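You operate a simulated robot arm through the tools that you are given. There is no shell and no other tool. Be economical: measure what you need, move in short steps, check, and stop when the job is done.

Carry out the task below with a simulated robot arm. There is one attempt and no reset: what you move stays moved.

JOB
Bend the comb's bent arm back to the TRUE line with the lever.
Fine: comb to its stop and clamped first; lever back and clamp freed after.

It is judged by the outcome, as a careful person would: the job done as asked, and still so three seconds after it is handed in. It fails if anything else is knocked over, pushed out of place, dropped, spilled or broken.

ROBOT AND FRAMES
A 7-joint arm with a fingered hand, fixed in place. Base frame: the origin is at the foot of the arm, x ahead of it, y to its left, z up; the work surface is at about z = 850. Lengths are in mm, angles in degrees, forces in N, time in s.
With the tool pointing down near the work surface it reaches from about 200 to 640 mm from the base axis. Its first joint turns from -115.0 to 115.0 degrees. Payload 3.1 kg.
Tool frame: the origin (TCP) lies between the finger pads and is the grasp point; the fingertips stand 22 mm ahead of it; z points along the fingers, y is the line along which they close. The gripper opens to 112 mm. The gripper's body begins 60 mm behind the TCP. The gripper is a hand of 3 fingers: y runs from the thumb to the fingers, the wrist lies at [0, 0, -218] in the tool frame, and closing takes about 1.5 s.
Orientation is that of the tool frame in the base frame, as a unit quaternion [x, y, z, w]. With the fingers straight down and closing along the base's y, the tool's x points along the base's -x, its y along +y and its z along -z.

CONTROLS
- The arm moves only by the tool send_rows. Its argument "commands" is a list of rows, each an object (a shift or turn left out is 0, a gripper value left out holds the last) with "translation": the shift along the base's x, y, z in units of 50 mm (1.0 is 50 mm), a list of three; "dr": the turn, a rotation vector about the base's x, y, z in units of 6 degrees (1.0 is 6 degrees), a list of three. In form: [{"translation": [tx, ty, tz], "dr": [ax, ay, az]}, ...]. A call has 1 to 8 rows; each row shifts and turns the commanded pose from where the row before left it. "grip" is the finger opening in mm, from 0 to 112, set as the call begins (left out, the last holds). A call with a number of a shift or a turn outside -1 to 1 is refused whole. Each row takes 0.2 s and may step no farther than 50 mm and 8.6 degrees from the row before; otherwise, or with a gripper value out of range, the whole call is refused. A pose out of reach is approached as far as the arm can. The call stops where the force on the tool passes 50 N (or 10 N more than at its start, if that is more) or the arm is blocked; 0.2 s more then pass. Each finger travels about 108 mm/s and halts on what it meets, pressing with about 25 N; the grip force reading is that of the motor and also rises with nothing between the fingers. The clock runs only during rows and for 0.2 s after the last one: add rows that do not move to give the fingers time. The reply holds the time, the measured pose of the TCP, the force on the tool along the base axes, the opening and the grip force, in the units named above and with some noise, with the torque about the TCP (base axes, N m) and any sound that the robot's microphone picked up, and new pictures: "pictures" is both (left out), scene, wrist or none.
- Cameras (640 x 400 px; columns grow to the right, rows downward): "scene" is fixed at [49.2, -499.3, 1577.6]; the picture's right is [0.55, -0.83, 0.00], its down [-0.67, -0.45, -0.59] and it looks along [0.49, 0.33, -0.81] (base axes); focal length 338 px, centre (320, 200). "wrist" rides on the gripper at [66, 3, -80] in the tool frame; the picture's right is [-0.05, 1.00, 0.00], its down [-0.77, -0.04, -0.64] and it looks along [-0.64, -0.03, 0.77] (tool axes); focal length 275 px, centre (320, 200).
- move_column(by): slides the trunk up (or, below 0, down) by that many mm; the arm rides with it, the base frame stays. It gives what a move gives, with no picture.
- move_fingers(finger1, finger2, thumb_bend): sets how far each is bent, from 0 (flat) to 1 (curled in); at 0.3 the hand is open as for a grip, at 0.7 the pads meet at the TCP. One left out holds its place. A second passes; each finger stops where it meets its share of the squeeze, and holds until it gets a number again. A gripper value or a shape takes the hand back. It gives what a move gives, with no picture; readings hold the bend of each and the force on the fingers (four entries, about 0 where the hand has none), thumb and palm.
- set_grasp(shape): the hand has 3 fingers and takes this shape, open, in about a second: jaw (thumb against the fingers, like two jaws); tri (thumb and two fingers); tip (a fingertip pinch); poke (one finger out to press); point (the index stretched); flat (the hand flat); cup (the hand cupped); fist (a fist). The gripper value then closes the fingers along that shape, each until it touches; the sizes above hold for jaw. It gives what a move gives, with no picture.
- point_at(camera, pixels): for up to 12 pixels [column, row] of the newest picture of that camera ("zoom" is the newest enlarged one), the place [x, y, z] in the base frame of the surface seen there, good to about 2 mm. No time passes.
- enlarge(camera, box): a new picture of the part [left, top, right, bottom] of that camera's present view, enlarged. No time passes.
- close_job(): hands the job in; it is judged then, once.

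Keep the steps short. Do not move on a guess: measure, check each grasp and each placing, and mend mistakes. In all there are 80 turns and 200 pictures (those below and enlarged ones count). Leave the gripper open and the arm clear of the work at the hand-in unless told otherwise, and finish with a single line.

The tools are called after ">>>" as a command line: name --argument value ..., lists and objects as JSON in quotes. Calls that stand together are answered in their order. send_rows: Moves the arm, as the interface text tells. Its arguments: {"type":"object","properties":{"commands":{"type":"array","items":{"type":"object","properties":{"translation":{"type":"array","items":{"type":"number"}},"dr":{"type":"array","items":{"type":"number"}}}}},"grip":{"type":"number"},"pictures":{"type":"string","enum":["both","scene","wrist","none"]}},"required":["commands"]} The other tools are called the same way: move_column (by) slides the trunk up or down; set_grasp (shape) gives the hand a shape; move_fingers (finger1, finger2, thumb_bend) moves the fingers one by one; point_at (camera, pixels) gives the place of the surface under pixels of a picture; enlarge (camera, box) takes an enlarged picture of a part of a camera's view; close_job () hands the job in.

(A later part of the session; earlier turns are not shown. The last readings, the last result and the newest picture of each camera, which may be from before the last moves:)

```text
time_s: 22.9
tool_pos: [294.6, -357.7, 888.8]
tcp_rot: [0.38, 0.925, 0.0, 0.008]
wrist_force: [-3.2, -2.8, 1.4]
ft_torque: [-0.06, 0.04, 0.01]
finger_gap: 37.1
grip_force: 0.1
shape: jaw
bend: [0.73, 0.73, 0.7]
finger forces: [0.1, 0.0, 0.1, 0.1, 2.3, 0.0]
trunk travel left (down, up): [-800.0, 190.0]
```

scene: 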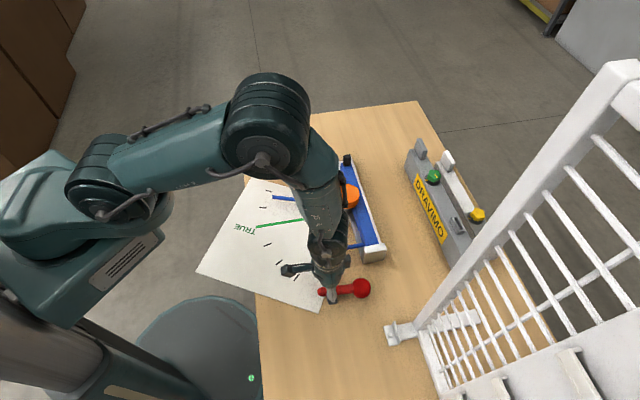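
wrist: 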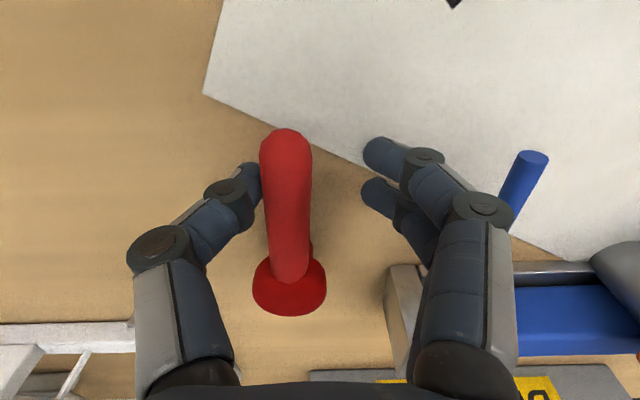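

>>> send_rows --commands '[{"translation": [0.1, 0.1, 0]}, {"translation": [0.1, 0.1, 0]}, {"translation": [0.1, 0.08, 0]}, {}]'

>>> enlarge --camera "scene" --box '[280, 230, 400, 320]'

```text
time_s: 23.9
tool_pos: [309.4, -342.7, 888.1]
tcp_rot: [0.381, 0.925, 0.001, 0.006]
wrist_force: [-1.8, -1.0, 0.8]
ft_torque: [-0.03, 0.04, -0.06]
finger_gap: 36.7
grip_force: 0.1
shape: jaw
bend: [0.73, 0.73, 0.7]
finger forces: [0.0, 0.0, 0.0, 0.0, 2.2, 0.1]
trunk travel left (down, up): [-800.0, 190.0]
```

scene: 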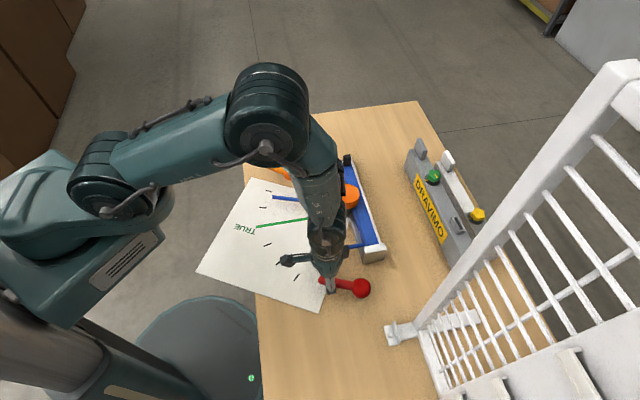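
wrist: 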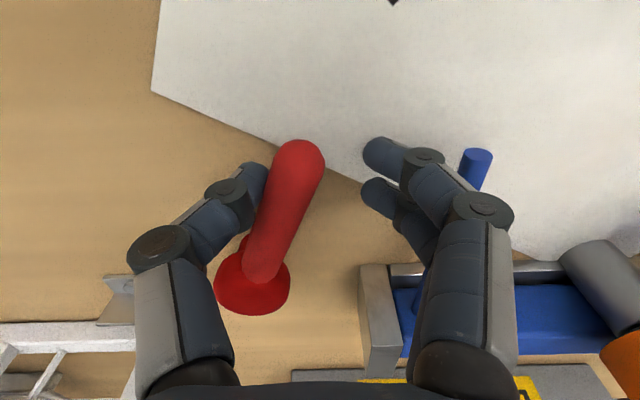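

```text
4.44 times, centred on (340, 275) of scene
```

zoom: 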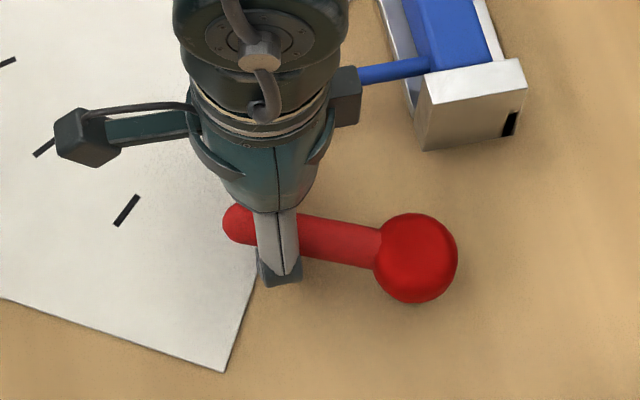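

It turns this way easily with about 2 N. The outer fingers would soon reach the blue straight arm, so I lift out, close the fingers and push from behind instead.

>>> send_rows --commands '[{"translation": [-0.04, -0.04, 0]}, {"translation": [0, 0, 0.8]}, {"translation": [0, 0, 0.8]}, {"translation": [-0.6, -0.6, 0]}, {"translation": [-0.6, -0.6, 0]}, {}, {}]' --grip 0

```text
time_s: 25.5
tool_pos: [248.5, -406.8, 970.1]
tcp_rot: [0.381, 0.924, 0.0, 0.006]
wrist_force: [-0.5, -0.5, -0.3]
ft_torque: [0.03, -0.03, -0.03]
finger_gap: 0.0
grip_force: 24.7
shape: jaw
bend: [0.66, 0.65, 0.74]
finger forces: [0.0, 0.0, 0.1, 0.0, 0.0, 0.1]
trunk travel left (down, up): [-800.0, 190.0]
```

scene: 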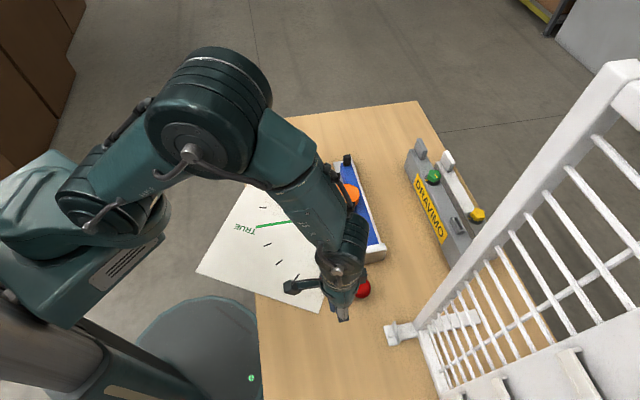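
wrist: 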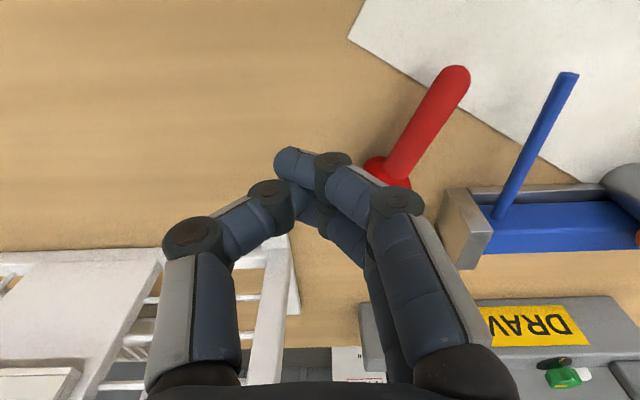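

>>> point_at --camera "wrist" --pixels '[[458, 78], [425, 130], [405, 165], [567, 75], [455, 225], [475, 190], [290, 290]]'

```text
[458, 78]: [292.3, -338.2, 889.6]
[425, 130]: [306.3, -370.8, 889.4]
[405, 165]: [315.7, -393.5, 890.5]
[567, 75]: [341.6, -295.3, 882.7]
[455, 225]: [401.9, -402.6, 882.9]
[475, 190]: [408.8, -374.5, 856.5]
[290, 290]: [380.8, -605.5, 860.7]
```

The handle now points at 111° (it started at 135°). I yaw the hand, go down behind it and push gently along the arc.

>>> send_rows --commands '[{"translation": [0.1, 0.3, 0], "dr": [0, 0, -1]}, {"translation": [0.1, 0.3, 0], "dr": [0, 0, -1]}, {"dr": [0, 0, -1]}, {"dr": [0, 0, -1]}, {"translation": [0, 0, -0.8], "dr": [0, 0, -1]}, {"translation": [0, 0, -0.8], "dr": [0, 0, -1]}, {}]'

```text
time_s: 27.1
tool_pos: [256.7, -375.4, 888.7]
tcp_rot: [0.648, 0.761, -0.002, 0.007]
wrist_force: [0.1, -0.3, -0.5]
ft_torque: [0.02, 0.02, 0.0]
finger_gap: 0.1
grip_force: 25.0
shape: jaw
bend: [0.66, 0.65, 0.74]
finger forces: [0.0, 0.0, 0.1, 0.1, 0.1, 0.0]
trunk travel left (down, up): [-800.0, 190.0]
```

scene: 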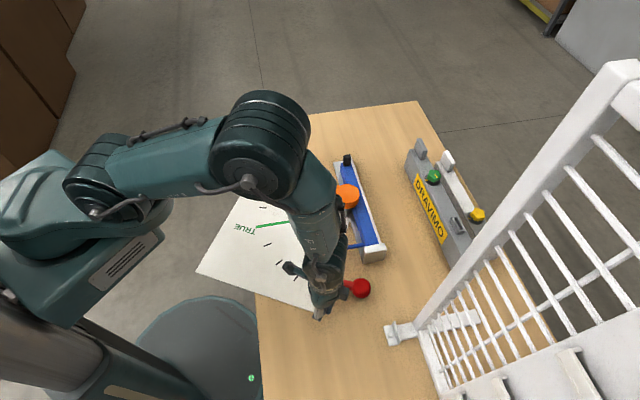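
wrist: 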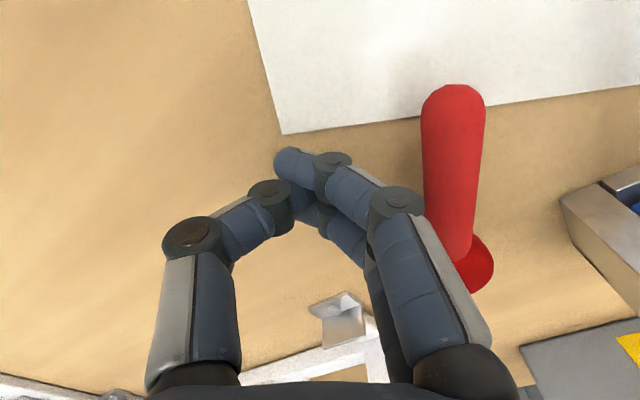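

>>> send_rows --commands '[{"translation": [0.16, 0.04, 0]}, {"translation": [0.16, 0.04, 0]}, {"translation": [0.14, 0.03, 0]}, {"translation": [0.14, 0.02, 0]}, {"translation": [0.12, 0.0, 0]}, {"translation": [0.12, 0.0, 0]}, {}]'

```text
time_s: 28.7
tool_pos: [299.2, -369.6, 889.8]
tcp_rot: [0.648, 0.761, -0.003, 0.006]
wrist_force: [-3.0, 0.8, 3.1]
ft_torque: [-0.02, 0.01, 0.01]
finger_gap: 0.0
grip_force: 25.0
shape: jaw
bend: [0.66, 0.66, 0.75]
finger forces: [2.4, 2.0, 0.0, 0.1, 0.0, 0.0]
trunk travel left (down, up): [-800.0, 190.0]
```

scene: 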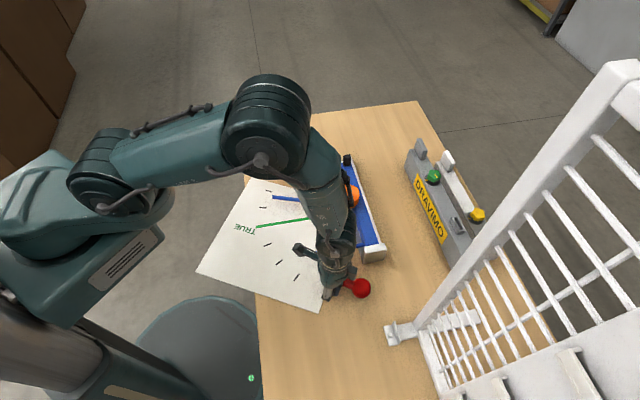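
wrist: 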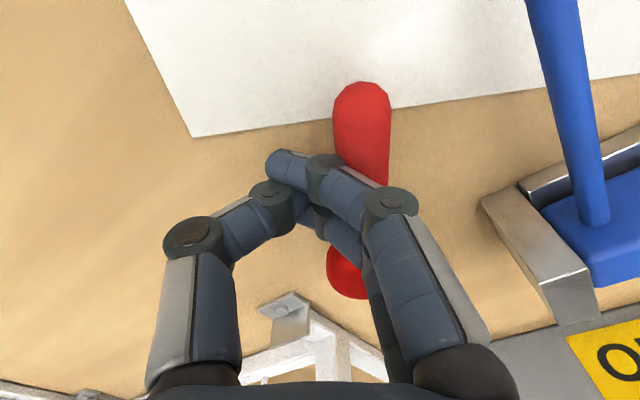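

>>> send_rows --commands '[{"translation": [0.12, 0.0, 0]}, {"translation": [0.12, 0.0, 0]}, {"translation": [0.12, 0, 0]}, {"translation": [0.12, -0.02, 0], "dr": [0, 0, -0.5]}, {"translation": [0.1, -0.02, 0], "dr": [0, 0, -0.5]}, {}]'

```text
time_s: 30.1
tool_pos: [327.3, -371.4, 889.6]
tcp_rot: [0.687, 0.727, -0.002, 0.006]
wrist_force: [-4.3, 4.0, 4.5]
ft_torque: [-0.02, -0.02, -0.03]
finger_gap: 0.1
grip_force: 24.8
shape: jaw
bend: [0.66, 0.68, 0.75]
finger forces: [0.0, 6.5, 0.1, 0.0, 0.0, 0.0]
trunk travel left (down, up): [-800.0, 190.0]
```

scene: 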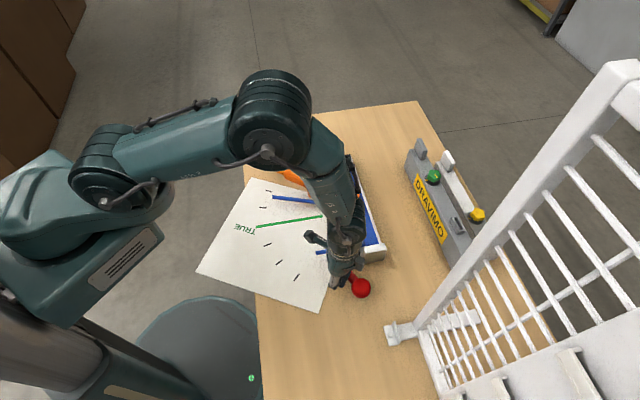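
wrist: 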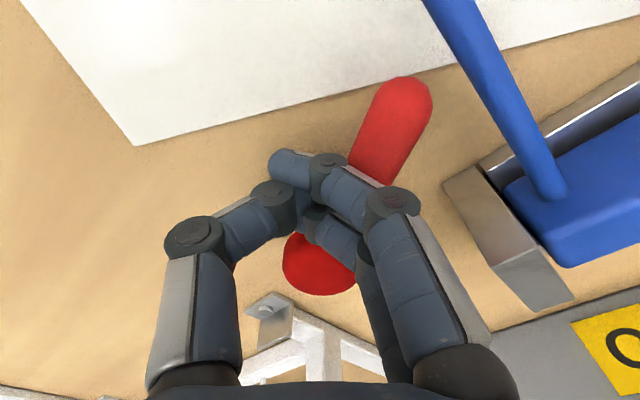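

>>> point_at --camera "wrist" --pixels '[[408, 100], [380, 155], [470, 60], [560, 195], [480, 190], [500, 160]]'

```text
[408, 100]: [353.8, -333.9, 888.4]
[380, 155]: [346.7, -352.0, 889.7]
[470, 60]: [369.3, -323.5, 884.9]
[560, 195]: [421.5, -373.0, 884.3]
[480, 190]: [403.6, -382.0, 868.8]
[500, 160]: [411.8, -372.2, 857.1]
```

The handle is at 71°, swung 64°, and its tip is about 5 mm from the blue straight arm. I push only a couple of millimetres more, watching for an end stop.

>>> send_rows --commands '[{"translation": [0.04, -0.01, 0]}, {"translation": [0.04, -0.01, 0]}, {}]'

>>> enlarge --camera "wrist" --box '[240, 60, 640, 310]'

```text
time_s: 30.9
tool_pos: [331.3, -371.7, 890.2]
tcp_rot: [0.688, 0.726, -0.002, 0.006]
wrist_force: [-3.7, 2.4, 3.2]
ft_torque: [-0.02, -0.04, -0.08]
finger_gap: 0.0
grip_force: 25.1
shape: jaw
bend: [0.66, 0.68, 0.75]
finger forces: [0.0, 6.2, 0.1, 0.0, 0.0, 0.0]
trunk travel left (down, up): [-800.0, 190.0]
```

scene: 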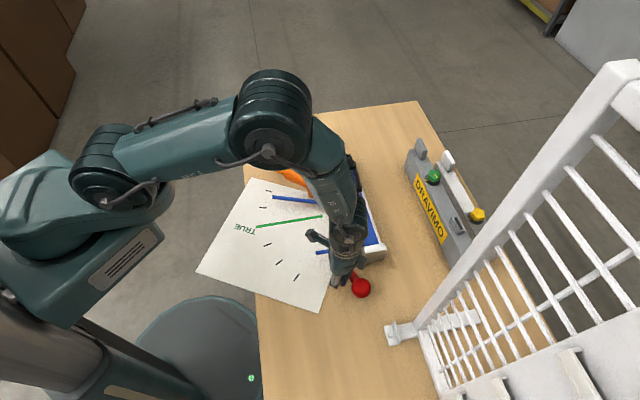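
wrist: 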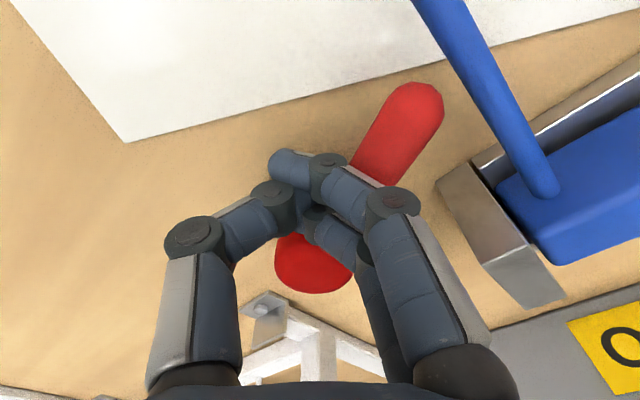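

```text
1.60 times, centred on (440, 185) of wrist
```

zoom: 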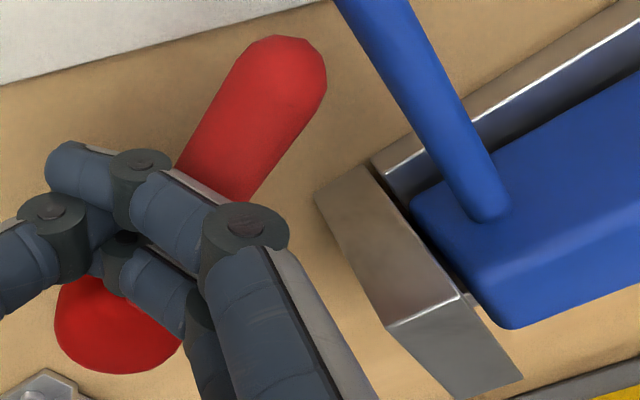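

>>> send_rows --commands '[{"translation": [0.05, -0.02, 0]}, {"translation": [0.05, -0.02, 0]}, {}]' --pictures "wrist"

>>> point_at --camera "wrist" --pixels '[[418, 110], [415, 100], [390, 160]]'

```text
time_s: 31.7
tool_pos: [337.2, -374.6, 888.9]
tcp_rot: [0.687, 0.727, -0.003, 0.007]
wrist_force: [-4.2, 1.4, 3.0]
ft_torque: [-0.03, -0.03, -0.06]
finger_gap: 0.0
grip_force: 25.0
shape: jaw
bend: [0.66, 0.68, 0.75]
finger forces: [0.1, 5.4, 0.1, 0.0, 0.0, 0.0]
trunk travel left (down, up): [-800.0, 190.0]
```

wrist: 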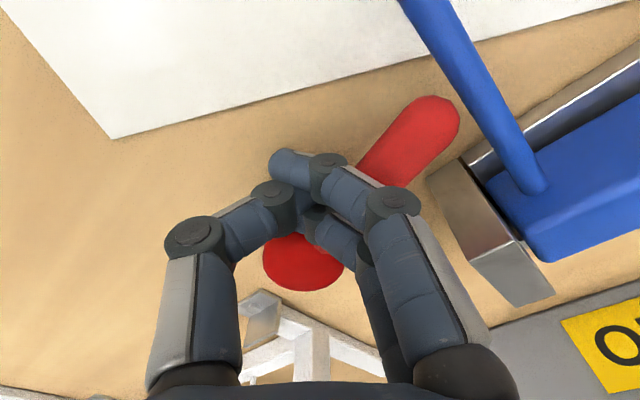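

```text
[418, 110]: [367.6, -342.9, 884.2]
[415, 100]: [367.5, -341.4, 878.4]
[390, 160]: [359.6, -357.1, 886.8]
```

>>> send_rows --commands '[{"translation": [0.05, -0.03, 0]}, {}]' --pictures "wrist"

>>> enlarge --camera "wrist" --box '[340, 60, 600, 260]'

```text
time_s: 32.3
tool_pos: [338.8, -375.1, 889.2]
tcp_rot: [0.687, 0.727, -0.003, 0.007]
wrist_force: [-4.0, 4.6, 4.1]
ft_torque: [-0.06, -0.03, -0.04]
finger_gap: 0.0
grip_force: 25.7
shape: jaw
bend: [0.66, 0.68, 0.75]
finger forces: [0.1, 7.8, 0.0, 0.0, 0.0, 0.1]
trunk travel left (down, up): [-800.0, 190.0]
```

wrist: 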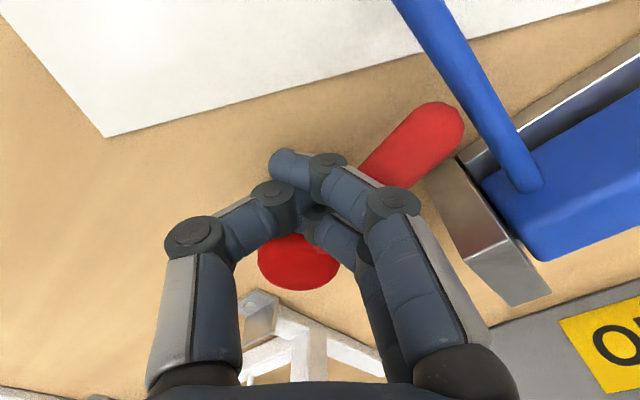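

```text
2.00 times, centred on (470, 160) of wrist
```

zoom: 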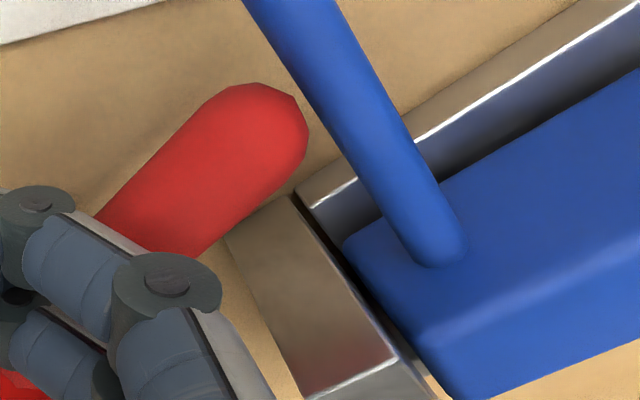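

>>> send_rows --commands '[{"translation": [0.05, -0.03, 0]}, {"translation": [0.04, -0.03, 0]}, {}]' --pictures "wrist"

>>> point_at --camera "wrist" --pixels '[[440, 115], [425, 130], [400, 160], [470, 80], [500, 130]]'

```text
time_s: 33.1
tool_pos: [344.7, -379.3, 890.0]
tcp_rot: [0.687, 0.727, -0.002, 0.007]
wrist_force: [-2.6, 4.1, 6.3]
ft_torque: [-0.1, -0.03, -0.03]
finger_gap: 0.0
grip_force: 24.9
shape: jaw
bend: [0.66, 0.68, 0.75]
finger forces: [0.1, 7.4, 0.0, 0.0, 0.0, 0.1]
trunk travel left (down, up): [-800.0, 190.0]
```

wrist: 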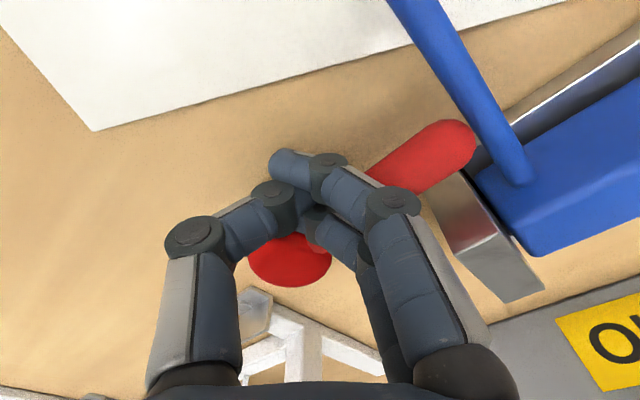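

```text
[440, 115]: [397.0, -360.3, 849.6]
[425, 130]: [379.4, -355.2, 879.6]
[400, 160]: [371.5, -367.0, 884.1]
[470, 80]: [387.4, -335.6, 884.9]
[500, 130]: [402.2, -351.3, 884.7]
```

The geometry shows the handle can swing to about 45°, alongside the rail and just clear of the straight arm, which makes 90° in all. I continue with small steps to its end.

>>> send_rows --commands '[{"translation": [0.05, -0.04, 0]}, {"translation": [0.04, -0.04, 0]}, {}]' --pictures "wrist"

>>> enlarge --camera "wrist" --box '[340, 60, 600, 260]'

```text
time_s: 33.9
tool_pos: [347.2, -380.8, 890.5]
tcp_rot: [0.687, 0.727, -0.003, 0.006]
wrist_force: [-7.4, 9.2, 9.0]
ft_torque: [-0.08, 0.0, -0.09]
finger_gap: 0.1
grip_force: 24.9
shape: jaw
bend: [0.66, 0.69, 0.75]
finger forces: [0.0, 14.3, 0.0, 0.1, 0.1, 0.1]
trunk travel left (down, up): [-800.0, 190.0]
```

wrist: 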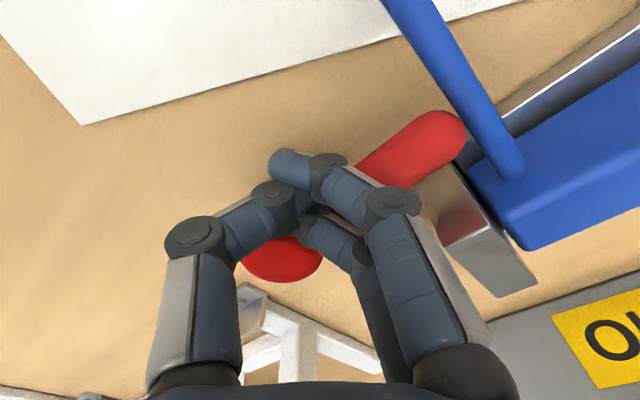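

```text
2.00 times, centred on (470, 160) of wrist
```

zoom: 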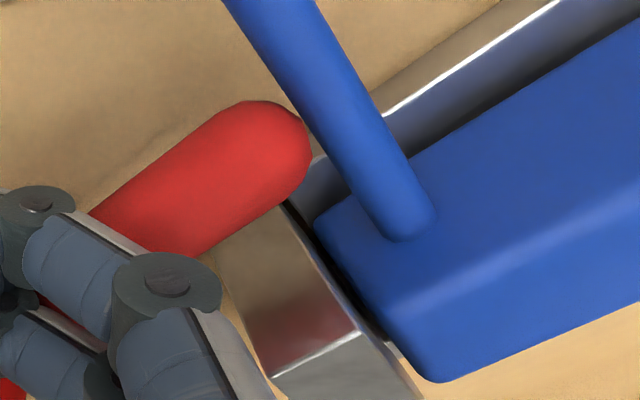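

>>> enlarge --camera "scene" --box '[310, 200, 400, 310]'

>>> point_at --camera "zoom" --pixels '[[300, 250]]'

>>> point_at --camera "wrist" --pixels '[[445, 125], [420, 145], [400, 165], [440, 60], [490, 140], [480, 205], [505, 215]]'

```text
3.64 times, centred on (355, 255) of scene
```

zoom: 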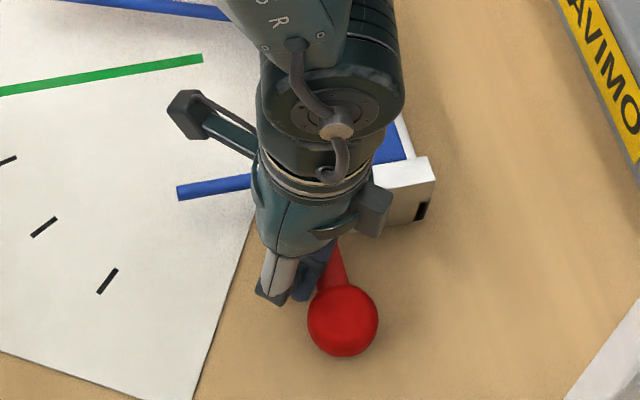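

```text
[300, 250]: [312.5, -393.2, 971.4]
```

```text
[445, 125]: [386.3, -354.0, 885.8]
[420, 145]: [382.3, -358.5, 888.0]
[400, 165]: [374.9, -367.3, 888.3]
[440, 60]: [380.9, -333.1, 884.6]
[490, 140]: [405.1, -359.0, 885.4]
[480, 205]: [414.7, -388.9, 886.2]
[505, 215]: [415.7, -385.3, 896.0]
```

The handle stands at about 47° and the force rose to 14 N. The comb is unmoved: the straight arm's tip is still at scene (316,253). One more small push confirms the end stop.

>>> send_rows --commands '[{"translation": [0.04, -0.05, 0]}, {}]' --pictures "wrist"

>>> point_at --camera "wrist" --pixels '[[445, 125], [420, 145], [400, 165]]'

```text
time_s: 34.5
tool_pos: [348.5, -382.3, 891.0]
tcp_rot: [0.687, 0.727, -0.004, 0.008]
wrist_force: [-9.2, 13.6, 13.2]
ft_torque: [-0.13, 0.01, -0.11]
finger_gap: 0.1
grip_force: 24.8
shape: jaw
bend: [0.66, 0.7, 0.75]
finger forces: [0.1, 17.4, 0.0, 0.0, 0.1, 0.0]
trunk travel left (down, up): [-800.0, 190.0]
```

wrist: 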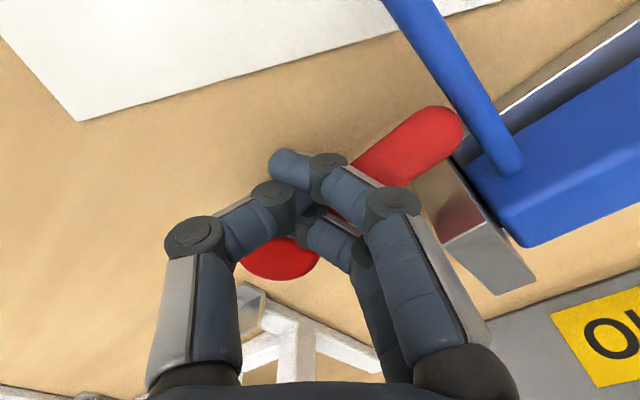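

```text
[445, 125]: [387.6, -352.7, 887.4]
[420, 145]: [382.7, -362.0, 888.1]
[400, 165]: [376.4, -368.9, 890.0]
```

It is blocked at its end, so the clamp is closed. I back off and rise, then look.

>>> send_rows --commands '[{"translation": [-0.15, 0.12, 0]}, {"translation": [-0.15, 0.1, 0.1]}, {"translation": [0, 0, 0.8]}, {"translation": [0, 0, 0.9]}, {"translation": [0, 0, 0.9]}, {"translation": [-0.6, 0.6, 0]}, {"translation": [-0.6, 0.6, 0]}]'

>>> enlarge --camera "scene" --box '[300, 200, 400, 310]'

```text
time_s: 36.1
tool_pos: [274.2, -314.3, 1024.2]
tcp_rot: [0.687, 0.726, -0.003, 0.007]
wrist_force: [-0.7, 0.8, 0.0]
ft_torque: [0.0, -0.02, 0.03]
finger_gap: 0.1
grip_force: 25.3
shape: jaw
bend: [0.66, 0.69, 0.75]
finger forces: [0.1, 0.0, 0.0, 0.0, 0.0, 0.0]
trunk travel left (down, up): [-800.0, 190.0]
```

scene: 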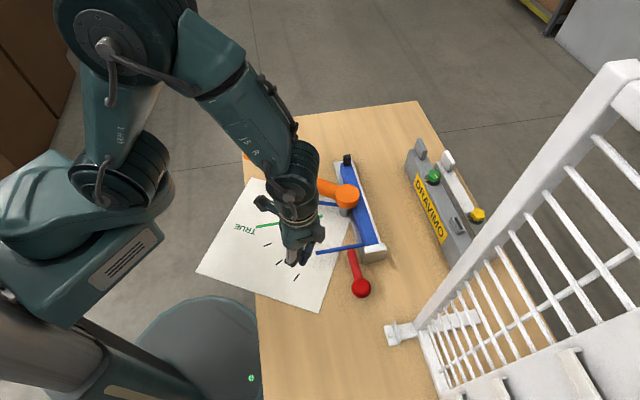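
wrist: 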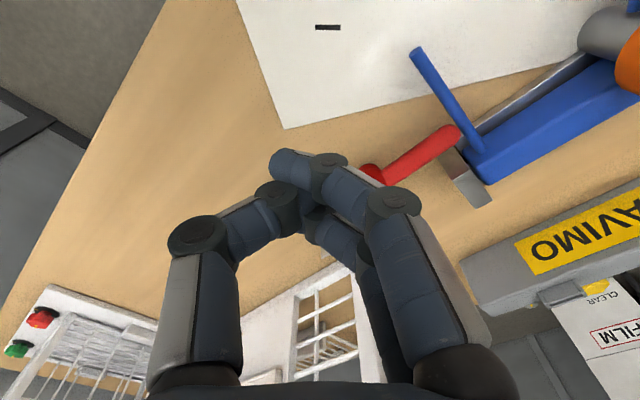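

```text
3.64 times, centred on (350, 255) of scene
```

zoom: 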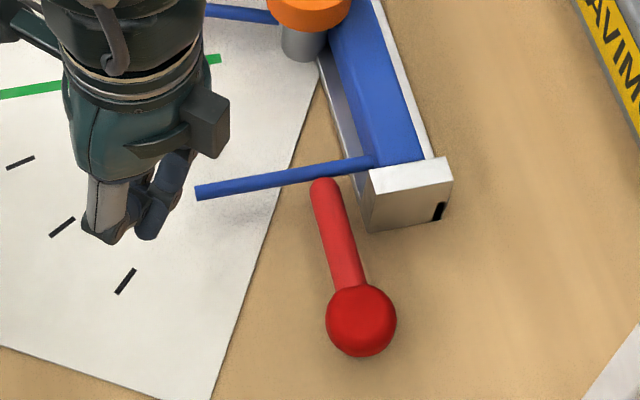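

The clamp handle is closed and the comb sits at the stop. Next I move above the lever's handle end, around (467,-40), staying high and opening the jaws to straddle it.

>>> send_rows --commands '[{"translation": [0, 0.8, 0.3]}, {"translation": [0.4, 0.8, 0]}, {"translation": [0.5, 0.8, 0]}, {"translation": [0.5, 0.8, 0]}, {"translation": [0.5, 0.8, 0]}, {"translation": [0.55, 0.8, 0]}, {"translation": [0.55, 0.6, 0]}, {"translation": [0.6, 0, 0]}]' --grip 60

```text
time_s: 37.9
tool_pos: [456.6, -45.4, 1039.3]
tcp_rot: [0.688, 0.726, -0.003, 0.006]
wrist_force: [1.1, 0.7, -0.1]
ft_torque: [0.04, 0.01, 0.0]
finger_gap: 59.8
grip_force: 0.1
shape: jaw
bend: [0.72, 0.72, 0.7]
finger forces: [0.1, 0.1, 0.1, 0.0, 0.0, 0.1]
trunk travel left (down, up): [-800.0, 190.0]
```

scene: 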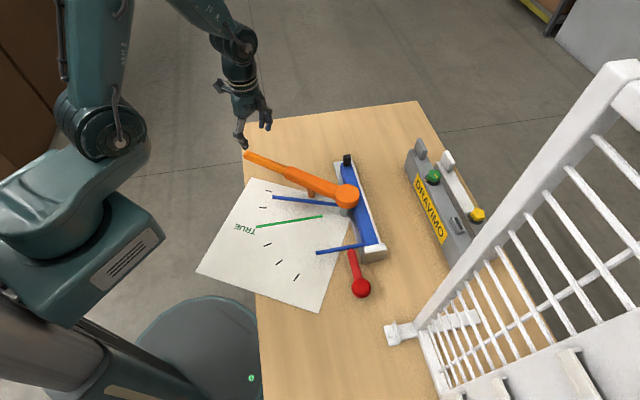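
wrist: 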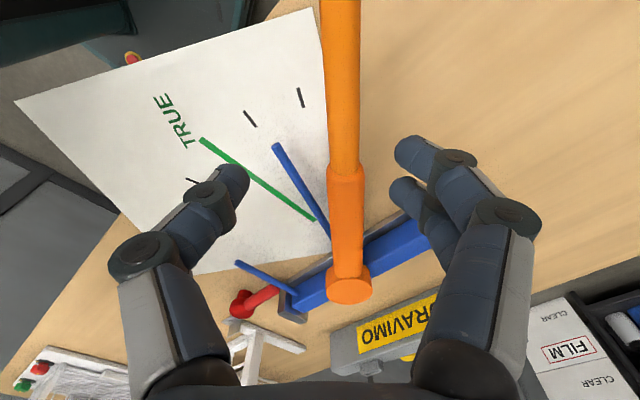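

>>> point_at --camera "wrist" --pixels '[[349, 285], [346, 180], [342, 100], [341, 20], [276, 146], [300, 190], [322, 226], [203, 140], [255, 178], [312, 218], [237, 263], [275, 284]]'

>>> enlarge --camera "wrist" --box '[140, 60, 380, 320]'

```text
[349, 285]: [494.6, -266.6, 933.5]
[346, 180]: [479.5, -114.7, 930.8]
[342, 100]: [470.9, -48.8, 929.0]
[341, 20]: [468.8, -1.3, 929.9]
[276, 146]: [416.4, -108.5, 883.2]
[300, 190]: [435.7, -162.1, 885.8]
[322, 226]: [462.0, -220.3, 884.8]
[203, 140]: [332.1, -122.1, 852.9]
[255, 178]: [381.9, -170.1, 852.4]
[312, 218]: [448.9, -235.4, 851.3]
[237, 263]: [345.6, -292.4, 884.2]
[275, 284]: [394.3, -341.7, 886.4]
```

```text
1.54 times, centred on (260, 190) of wrist
```

zoom: 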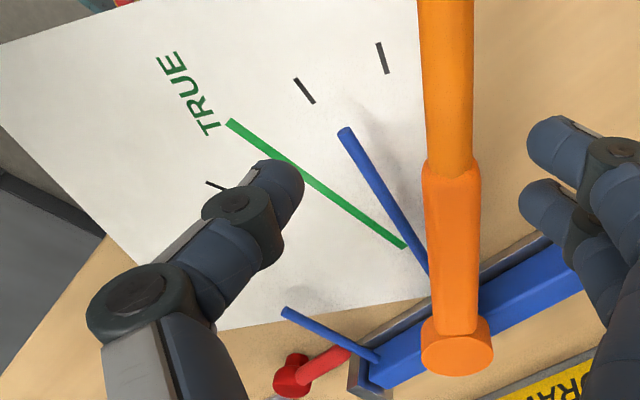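

The bent arm stands at about 112° and the TRUE line at about 136°, so roughly 24° to bend plus springback. I go down straddling the lever handle at (471,-45).

>>> send_rows --commands '[{"translation": [0.28, 0.1, -0.5]}, {"translation": [0, 0, -0.8]}, {"translation": [0, 0, -0.7]}, {"translation": [0, 0, -0.4]}, {}]'

```text
time_s: 39.1
tool_pos: [468.5, -39.9, 918.1]
tcp_rot: [0.688, 0.726, -0.003, 0.007]
wrist_force: [0.5, 1.1, -0.1]
ft_torque: [0.02, 0.01, 0.04]
finger_gap: 59.9
grip_force: 0.1
shape: jaw
bend: [0.72, 0.72, 0.7]
finger forces: [0.1, 0.1, 0.0, 0.0, 0.0, 0.0]
trunk travel left (down, up): [-800.0, 190.0]
```

scene: 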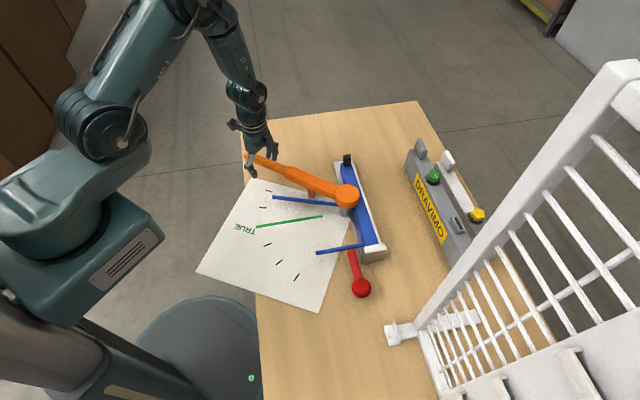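
wrist: 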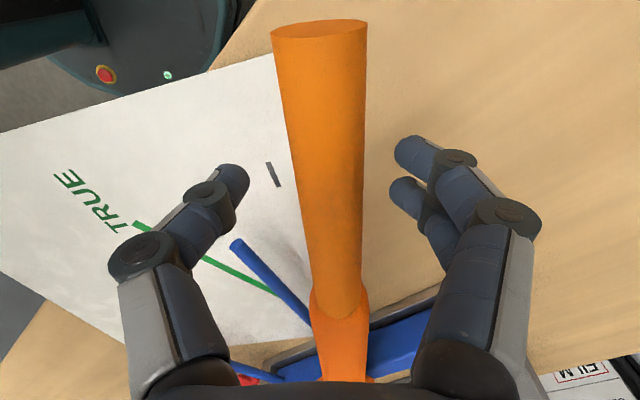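

I close on the lever handle.

>>> send_rows --commands '[{}, {}, {}, {}, {}]' --grip 0

```text
time_s: 40.3
tool_pos: [469.2, -38.8, 917.7]
tcp_rot: [0.687, 0.727, -0.003, 0.005]
wrist_force: [-1.2, 0.2, -19.4]
ft_torque: [0.0, -0.04, 0.05]
finger_gap: 6.9
grip_force: 25.3
shape: jaw
bend: [0.71, 0.71, 0.72]
finger forces: [11.3, 11.4, 0.0, 0.1, 24.5, 0.0]
trunk travel left (down, up): [-800.0, 190.0]
```

scene: 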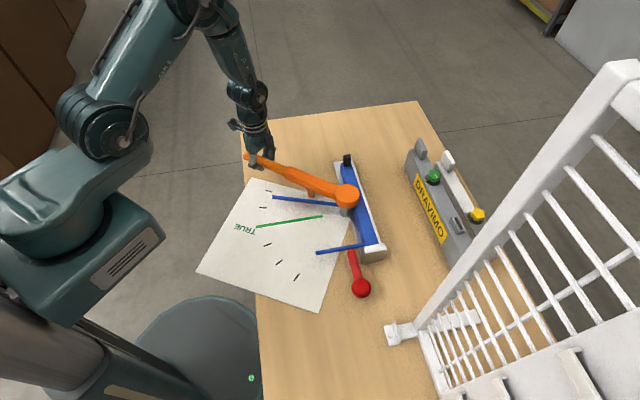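
wrist: 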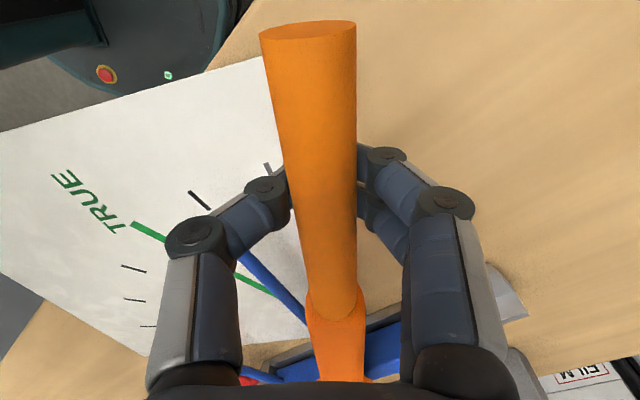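

Gripped. I lower 2 mm to ease the upward pull and swing the lever on its arc about the pivot near (491,-280), first to about 105°.

>>> send_rows --commands '[{"translation": [0, 0, -0.05]}, {"translation": [-0.2, -0.015, 0], "dr": [0, 0, 0.4]}, {"translation": [-0.2, -0.04, 0], "dr": [0, 0, 0.4]}, {"translation": [-0.206, -0.04, 0], "dr": [0, 0, 0.42]}, {"translation": [-0.206, -0.05, 0], "dr": [0, 0, 0.42]}, {}]'

```text
time_s: 41.7
tool_pos: [430.6, -47.1, 915.9]
tcp_rot: [0.623, 0.782, -0.003, 0.007]
wrist_force: [0.9, -0.1, -13.6]
ft_torque: [-0.01, 0.02, -0.06]
finger_gap: 6.6
grip_force: 24.6
shape: jaw
bend: [0.71, 0.71, 0.73]
finger forces: [10.6, 10.4, 0.1, 0.0, 20.4, 0.0]
trunk travel left (down, up): [-800.0, 190.0]
```

scene: 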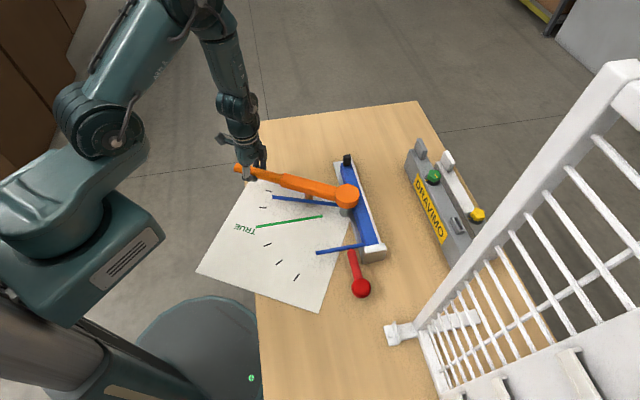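
wrist: 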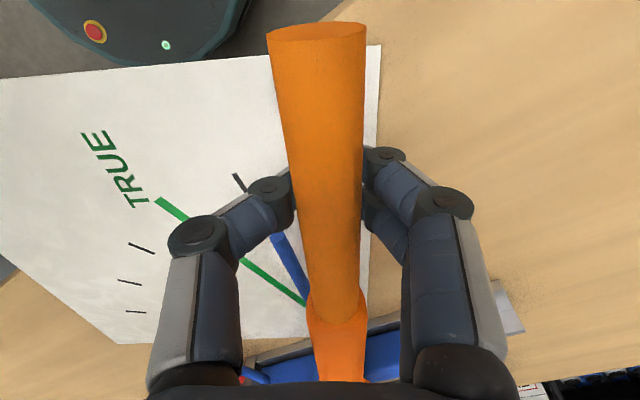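

The lever moves freely. Next to about 115°, watching for contact of the pin with the arm.

>>> send_rows --commands '[{"translation": [-0.202, -0.058, 0], "dr": [0, 0, 0.42]}, {"translation": [-0.202, -0.07, 0], "dr": [0, 0, 0.42]}, {"translation": [-0.196, -0.077, 0], "dr": [0, 0, 0.42]}, {"translation": [-0.194, -0.085, 0], "dr": [0, 0, 0.42]}, {}]'

>>> enlarge --camera "scene" --box '[220, 140, 380, 260]'

```text
time_s: 42.9
tool_pos: [389.5, -63.0, 916.5]
tcp_rot: [0.551, 0.834, -0.003, 0.005]
wrist_force: [3.4, -0.3, -10.3]
ft_torque: [-0.03, -0.02, 0.0]
finger_gap: 6.4
grip_force: 25.1
shape: jaw
bend: [0.71, 0.71, 0.73]
finger forces: [10.5, 10.3, 0.0, 0.1, 18.9, 0.1]
trunk travel left (down, up): [-800.0, 190.0]
```

scene: 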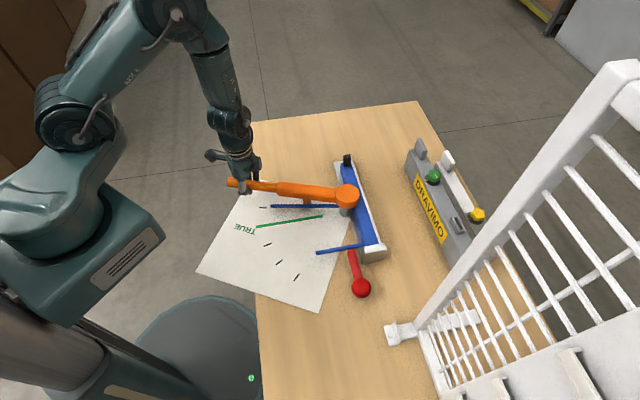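
wrist: 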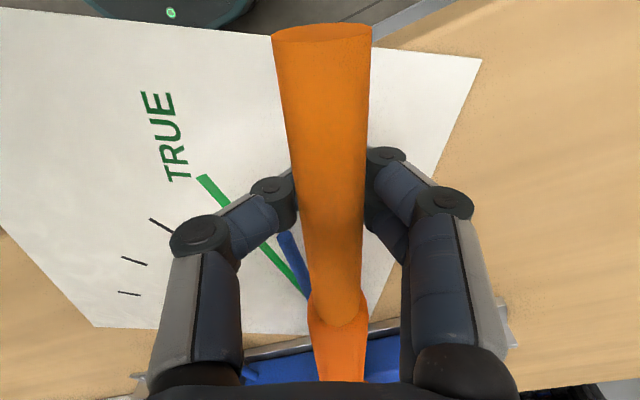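

```text
3.33 times, centred on (300, 200) of scene
```

zoom: 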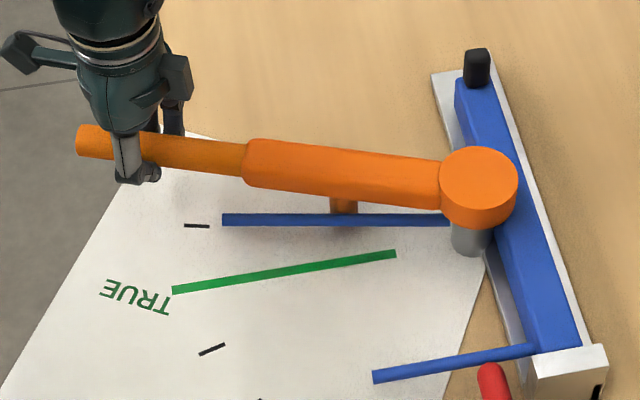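

>>> point_at --camera "zoom" --pixels '[[228, 220], [280, 220], [330, 220], [400, 220], [435, 220], [176, 291], [394, 254], [376, 377], [450, 361], [520, 349]]'

```text
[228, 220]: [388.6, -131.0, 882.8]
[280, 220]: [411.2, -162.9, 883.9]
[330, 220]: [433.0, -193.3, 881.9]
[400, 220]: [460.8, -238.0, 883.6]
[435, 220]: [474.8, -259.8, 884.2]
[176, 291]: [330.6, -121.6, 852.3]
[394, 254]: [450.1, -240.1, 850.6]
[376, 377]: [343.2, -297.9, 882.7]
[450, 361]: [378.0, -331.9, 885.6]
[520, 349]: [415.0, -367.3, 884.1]
```

Loaded, the arm is at 124°, and TRUE is 135.3°. I continue about 9° of lever.

>>> send_rows --commands '[{"translation": [-0.19, -0.093, 0], "dr": [0, 0, 0.42]}, {"translation": [-0.184, -0.1, 0], "dr": [0, 0, 0.42]}, {"translation": [-0.143, -0.087, 0], "dr": [0, 0, 0.33]}, {"translation": [-0.143, -0.093, 0], "dr": [0, 0, 0.33]}, {}]' --pictures "scene"

>>> enlarge --camera "scene" --box '[220, 140, 380, 260]'

```text
time_s: 44.1
tool_pos: [357.5, -80.4, 915.4]
tcp_rot: [0.484, 0.875, -0.002, 0.006]
wrist_force: [4.1, -2.1, -21.7]
ft_torque: [-0.08, 0.09, -0.01]
finger_gap: 5.7
grip_force: 24.9
shape: jaw
bend: [0.71, 0.71, 0.73]
finger forces: [13.2, 12.9, 0.0, 0.1, 22.1, 0.1]
trunk travel left (down, up): [-800.0, 190.0]
```

scene: 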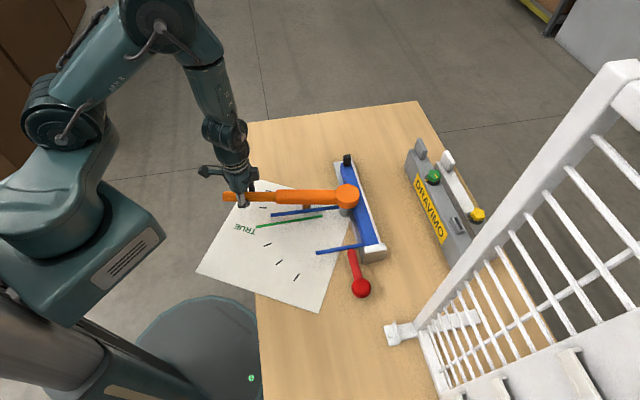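

```text
3.33 times, centred on (300, 200) of scene
```

zoom: 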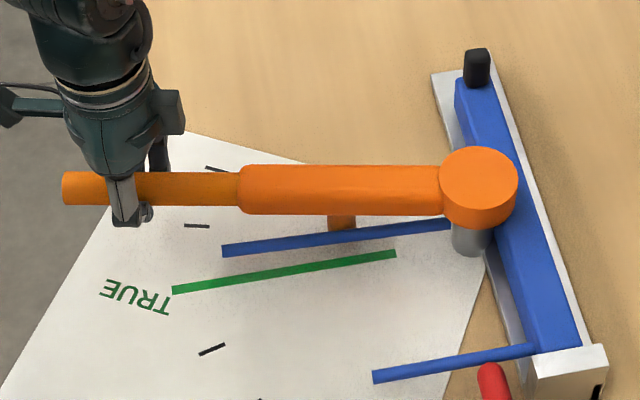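

>>> point_at --camera "zoom" --pixels '[[228, 250], [280, 244], [370, 234], [440, 226]]'

>>> send_rows --commands '[{"translation": [0.14, 0.09, 0], "dr": [0, 0, -0.33]}, {"translation": [0.14, 0.09, 0], "dr": [0, 0, -0.33]}, {"translation": [0.184, 0.1, 0], "dr": [0, 0, -0.42]}, {}]' --pictures "none"

>>> enlarge --camera "scene" --box '[220, 140, 380, 260]'

```text
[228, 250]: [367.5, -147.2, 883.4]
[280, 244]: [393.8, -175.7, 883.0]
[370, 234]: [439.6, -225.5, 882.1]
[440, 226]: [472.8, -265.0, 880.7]
```

```text
time_s: 45.1
tool_pos: [381.3, -65.9, 913.6]
tcp_rot: [0.533, 0.846, -0.003, 0.006]
wrist_force: [2.0, -4.6, -19.7]
ft_torque: [-0.04, 0.04, -0.02]
finger_gap: 5.5
grip_force: 25.4
shape: jaw
bend: [0.71, 0.71, 0.73]
finger forces: [12.0, 12.0, 0.0, 0.1, 21.5, 0.0]
trunk travel left (down, up): [-800.0, 190.0]
```

```text
3.33 times, centred on (300, 200) of scene
```

zoom: 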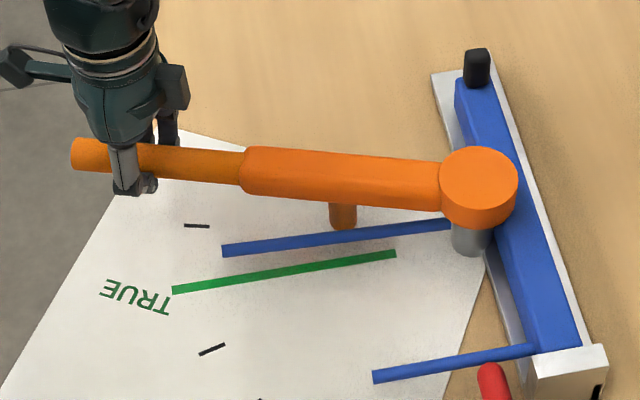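

There is almost no springback: unloaded it stays at about 132°, with 3° to go. I swing the lever to about 126°, then back off and measure again.

>>> send_rows --commands '[{"translation": [-0.142, -0.076, 0], "dr": [0, 0, 0.33]}, {"translation": [-0.142, -0.084, 0], "dr": [0, 0, 0.33]}, {"translation": [-0.175, -0.11, 0], "dr": [0, 0, 0.41]}, {"translation": [-0.175, -0.12, 0], "dr": [0, 0, 0.41]}, {}]' --pictures "none"

>>> enlarge --camera "scene" --box '[220, 140, 380, 260]'

>>> point_at --camera "zoom" --pixels '[[230, 264], [280, 256], [310, 251], [370, 241], [430, 231]]'

```text
time_s: 46.3
tool_pos: [349.3, -86.5, 916.9]
tcp_rot: [0.466, 0.885, -0.002, 0.006]
wrist_force: [4.2, -2.0, -24.1]
ft_torque: [-0.08, 0.06, -0.04]
finger_gap: 5.1
grip_force: 25.2
shape: jaw
bend: [0.71, 0.71, 0.73]
finger forces: [13.6, 13.2, 0.1, 0.0, 21.2, 0.0]
trunk travel left (down, up): [-800.0, 190.0]
```

```text
3.33 times, centred on (300, 200) of scene
```

zoom: 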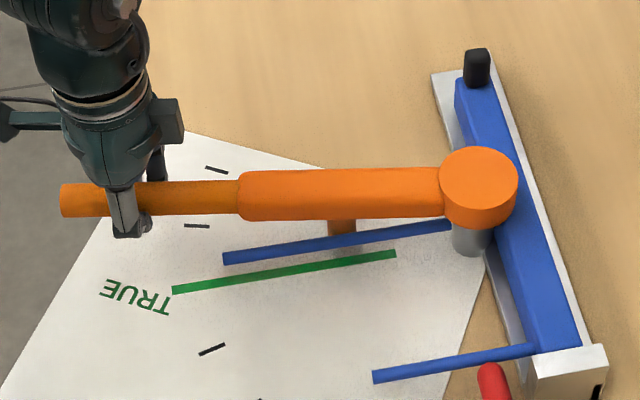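

```text
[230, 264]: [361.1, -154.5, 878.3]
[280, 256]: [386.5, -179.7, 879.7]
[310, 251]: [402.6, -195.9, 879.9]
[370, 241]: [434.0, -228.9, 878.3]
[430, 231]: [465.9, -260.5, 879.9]
```

>>> point_at --camera "zoom" --pixels '[[228, 258], [260, 253], [300, 247], [370, 235], [400, 230], [440, 224], [176, 291], [250, 279], [330, 265], [394, 254], [376, 377], [500, 353]]'

>>> send_rows --commands '[{"translation": [0.175, 0.12, 0], "dr": [0, 0, -0.41]}, {"translation": [0.175, 0.11, 0], "dr": [0, 0, -0.41]}, {"translation": [0.142, 0.084, 0], "dr": [0, 0, -0.33]}, {}, {}]' --pictures "none"

>>> enlarge --camera "scene" --box '[230, 170, 380, 260]'

```text
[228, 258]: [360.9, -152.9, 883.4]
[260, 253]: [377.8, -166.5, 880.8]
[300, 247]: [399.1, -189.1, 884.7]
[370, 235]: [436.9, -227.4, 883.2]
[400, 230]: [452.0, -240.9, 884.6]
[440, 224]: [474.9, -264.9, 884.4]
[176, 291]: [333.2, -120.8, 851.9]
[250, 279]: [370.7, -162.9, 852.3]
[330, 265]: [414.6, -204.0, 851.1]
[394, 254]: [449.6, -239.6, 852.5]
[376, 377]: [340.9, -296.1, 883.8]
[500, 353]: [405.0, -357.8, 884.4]
```

```text
time_s: 47.5
tool_pos: [374.2, -69.6, 916.3]
tcp_rot: [0.518, 0.856, -0.003, 0.005]
wrist_force: [1.0, -3.5, -22.3]
ft_torque: [-0.07, 0.05, -0.01]
finger_gap: 4.8
grip_force: 24.9
shape: jaw
bend: [0.71, 0.71, 0.73]
finger forces: [12.5, 12.3, 0.1, 0.1, 22.2, 0.0]
trunk travel left (down, up): [-800.0, 190.0]
```

```text
4.27 times, centred on (305, 215) of scene
```

zoom: 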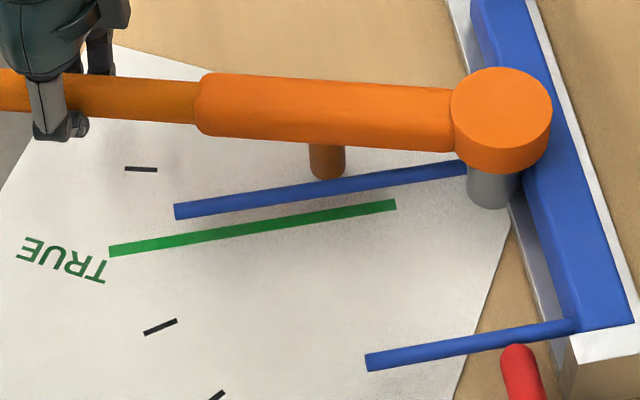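

>>> point_at --camera "zoom" --pixels '[[180, 211], [210, 206], [240, 202], [270, 197], [370, 182], [400, 177], [430, 173], [450, 170], [130, 249], [200, 237], [300, 221], [385, 207]]'

>>> point_at --camera "zoom" --pixels '[[372, 362], [400, 357], [440, 350], [480, 343], [520, 335], [550, 330]]'

```text
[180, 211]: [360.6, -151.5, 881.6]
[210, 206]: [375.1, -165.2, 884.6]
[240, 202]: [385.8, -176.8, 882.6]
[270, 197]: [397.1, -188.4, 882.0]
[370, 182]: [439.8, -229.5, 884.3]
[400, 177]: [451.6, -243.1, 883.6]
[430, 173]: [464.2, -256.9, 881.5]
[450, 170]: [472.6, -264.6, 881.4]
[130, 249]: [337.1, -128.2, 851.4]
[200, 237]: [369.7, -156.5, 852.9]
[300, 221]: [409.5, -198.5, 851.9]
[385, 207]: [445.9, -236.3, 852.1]
```

```text
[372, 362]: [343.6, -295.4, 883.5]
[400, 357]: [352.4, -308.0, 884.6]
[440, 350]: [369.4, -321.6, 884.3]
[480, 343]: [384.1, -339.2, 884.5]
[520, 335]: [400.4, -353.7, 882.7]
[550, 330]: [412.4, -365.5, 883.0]
```

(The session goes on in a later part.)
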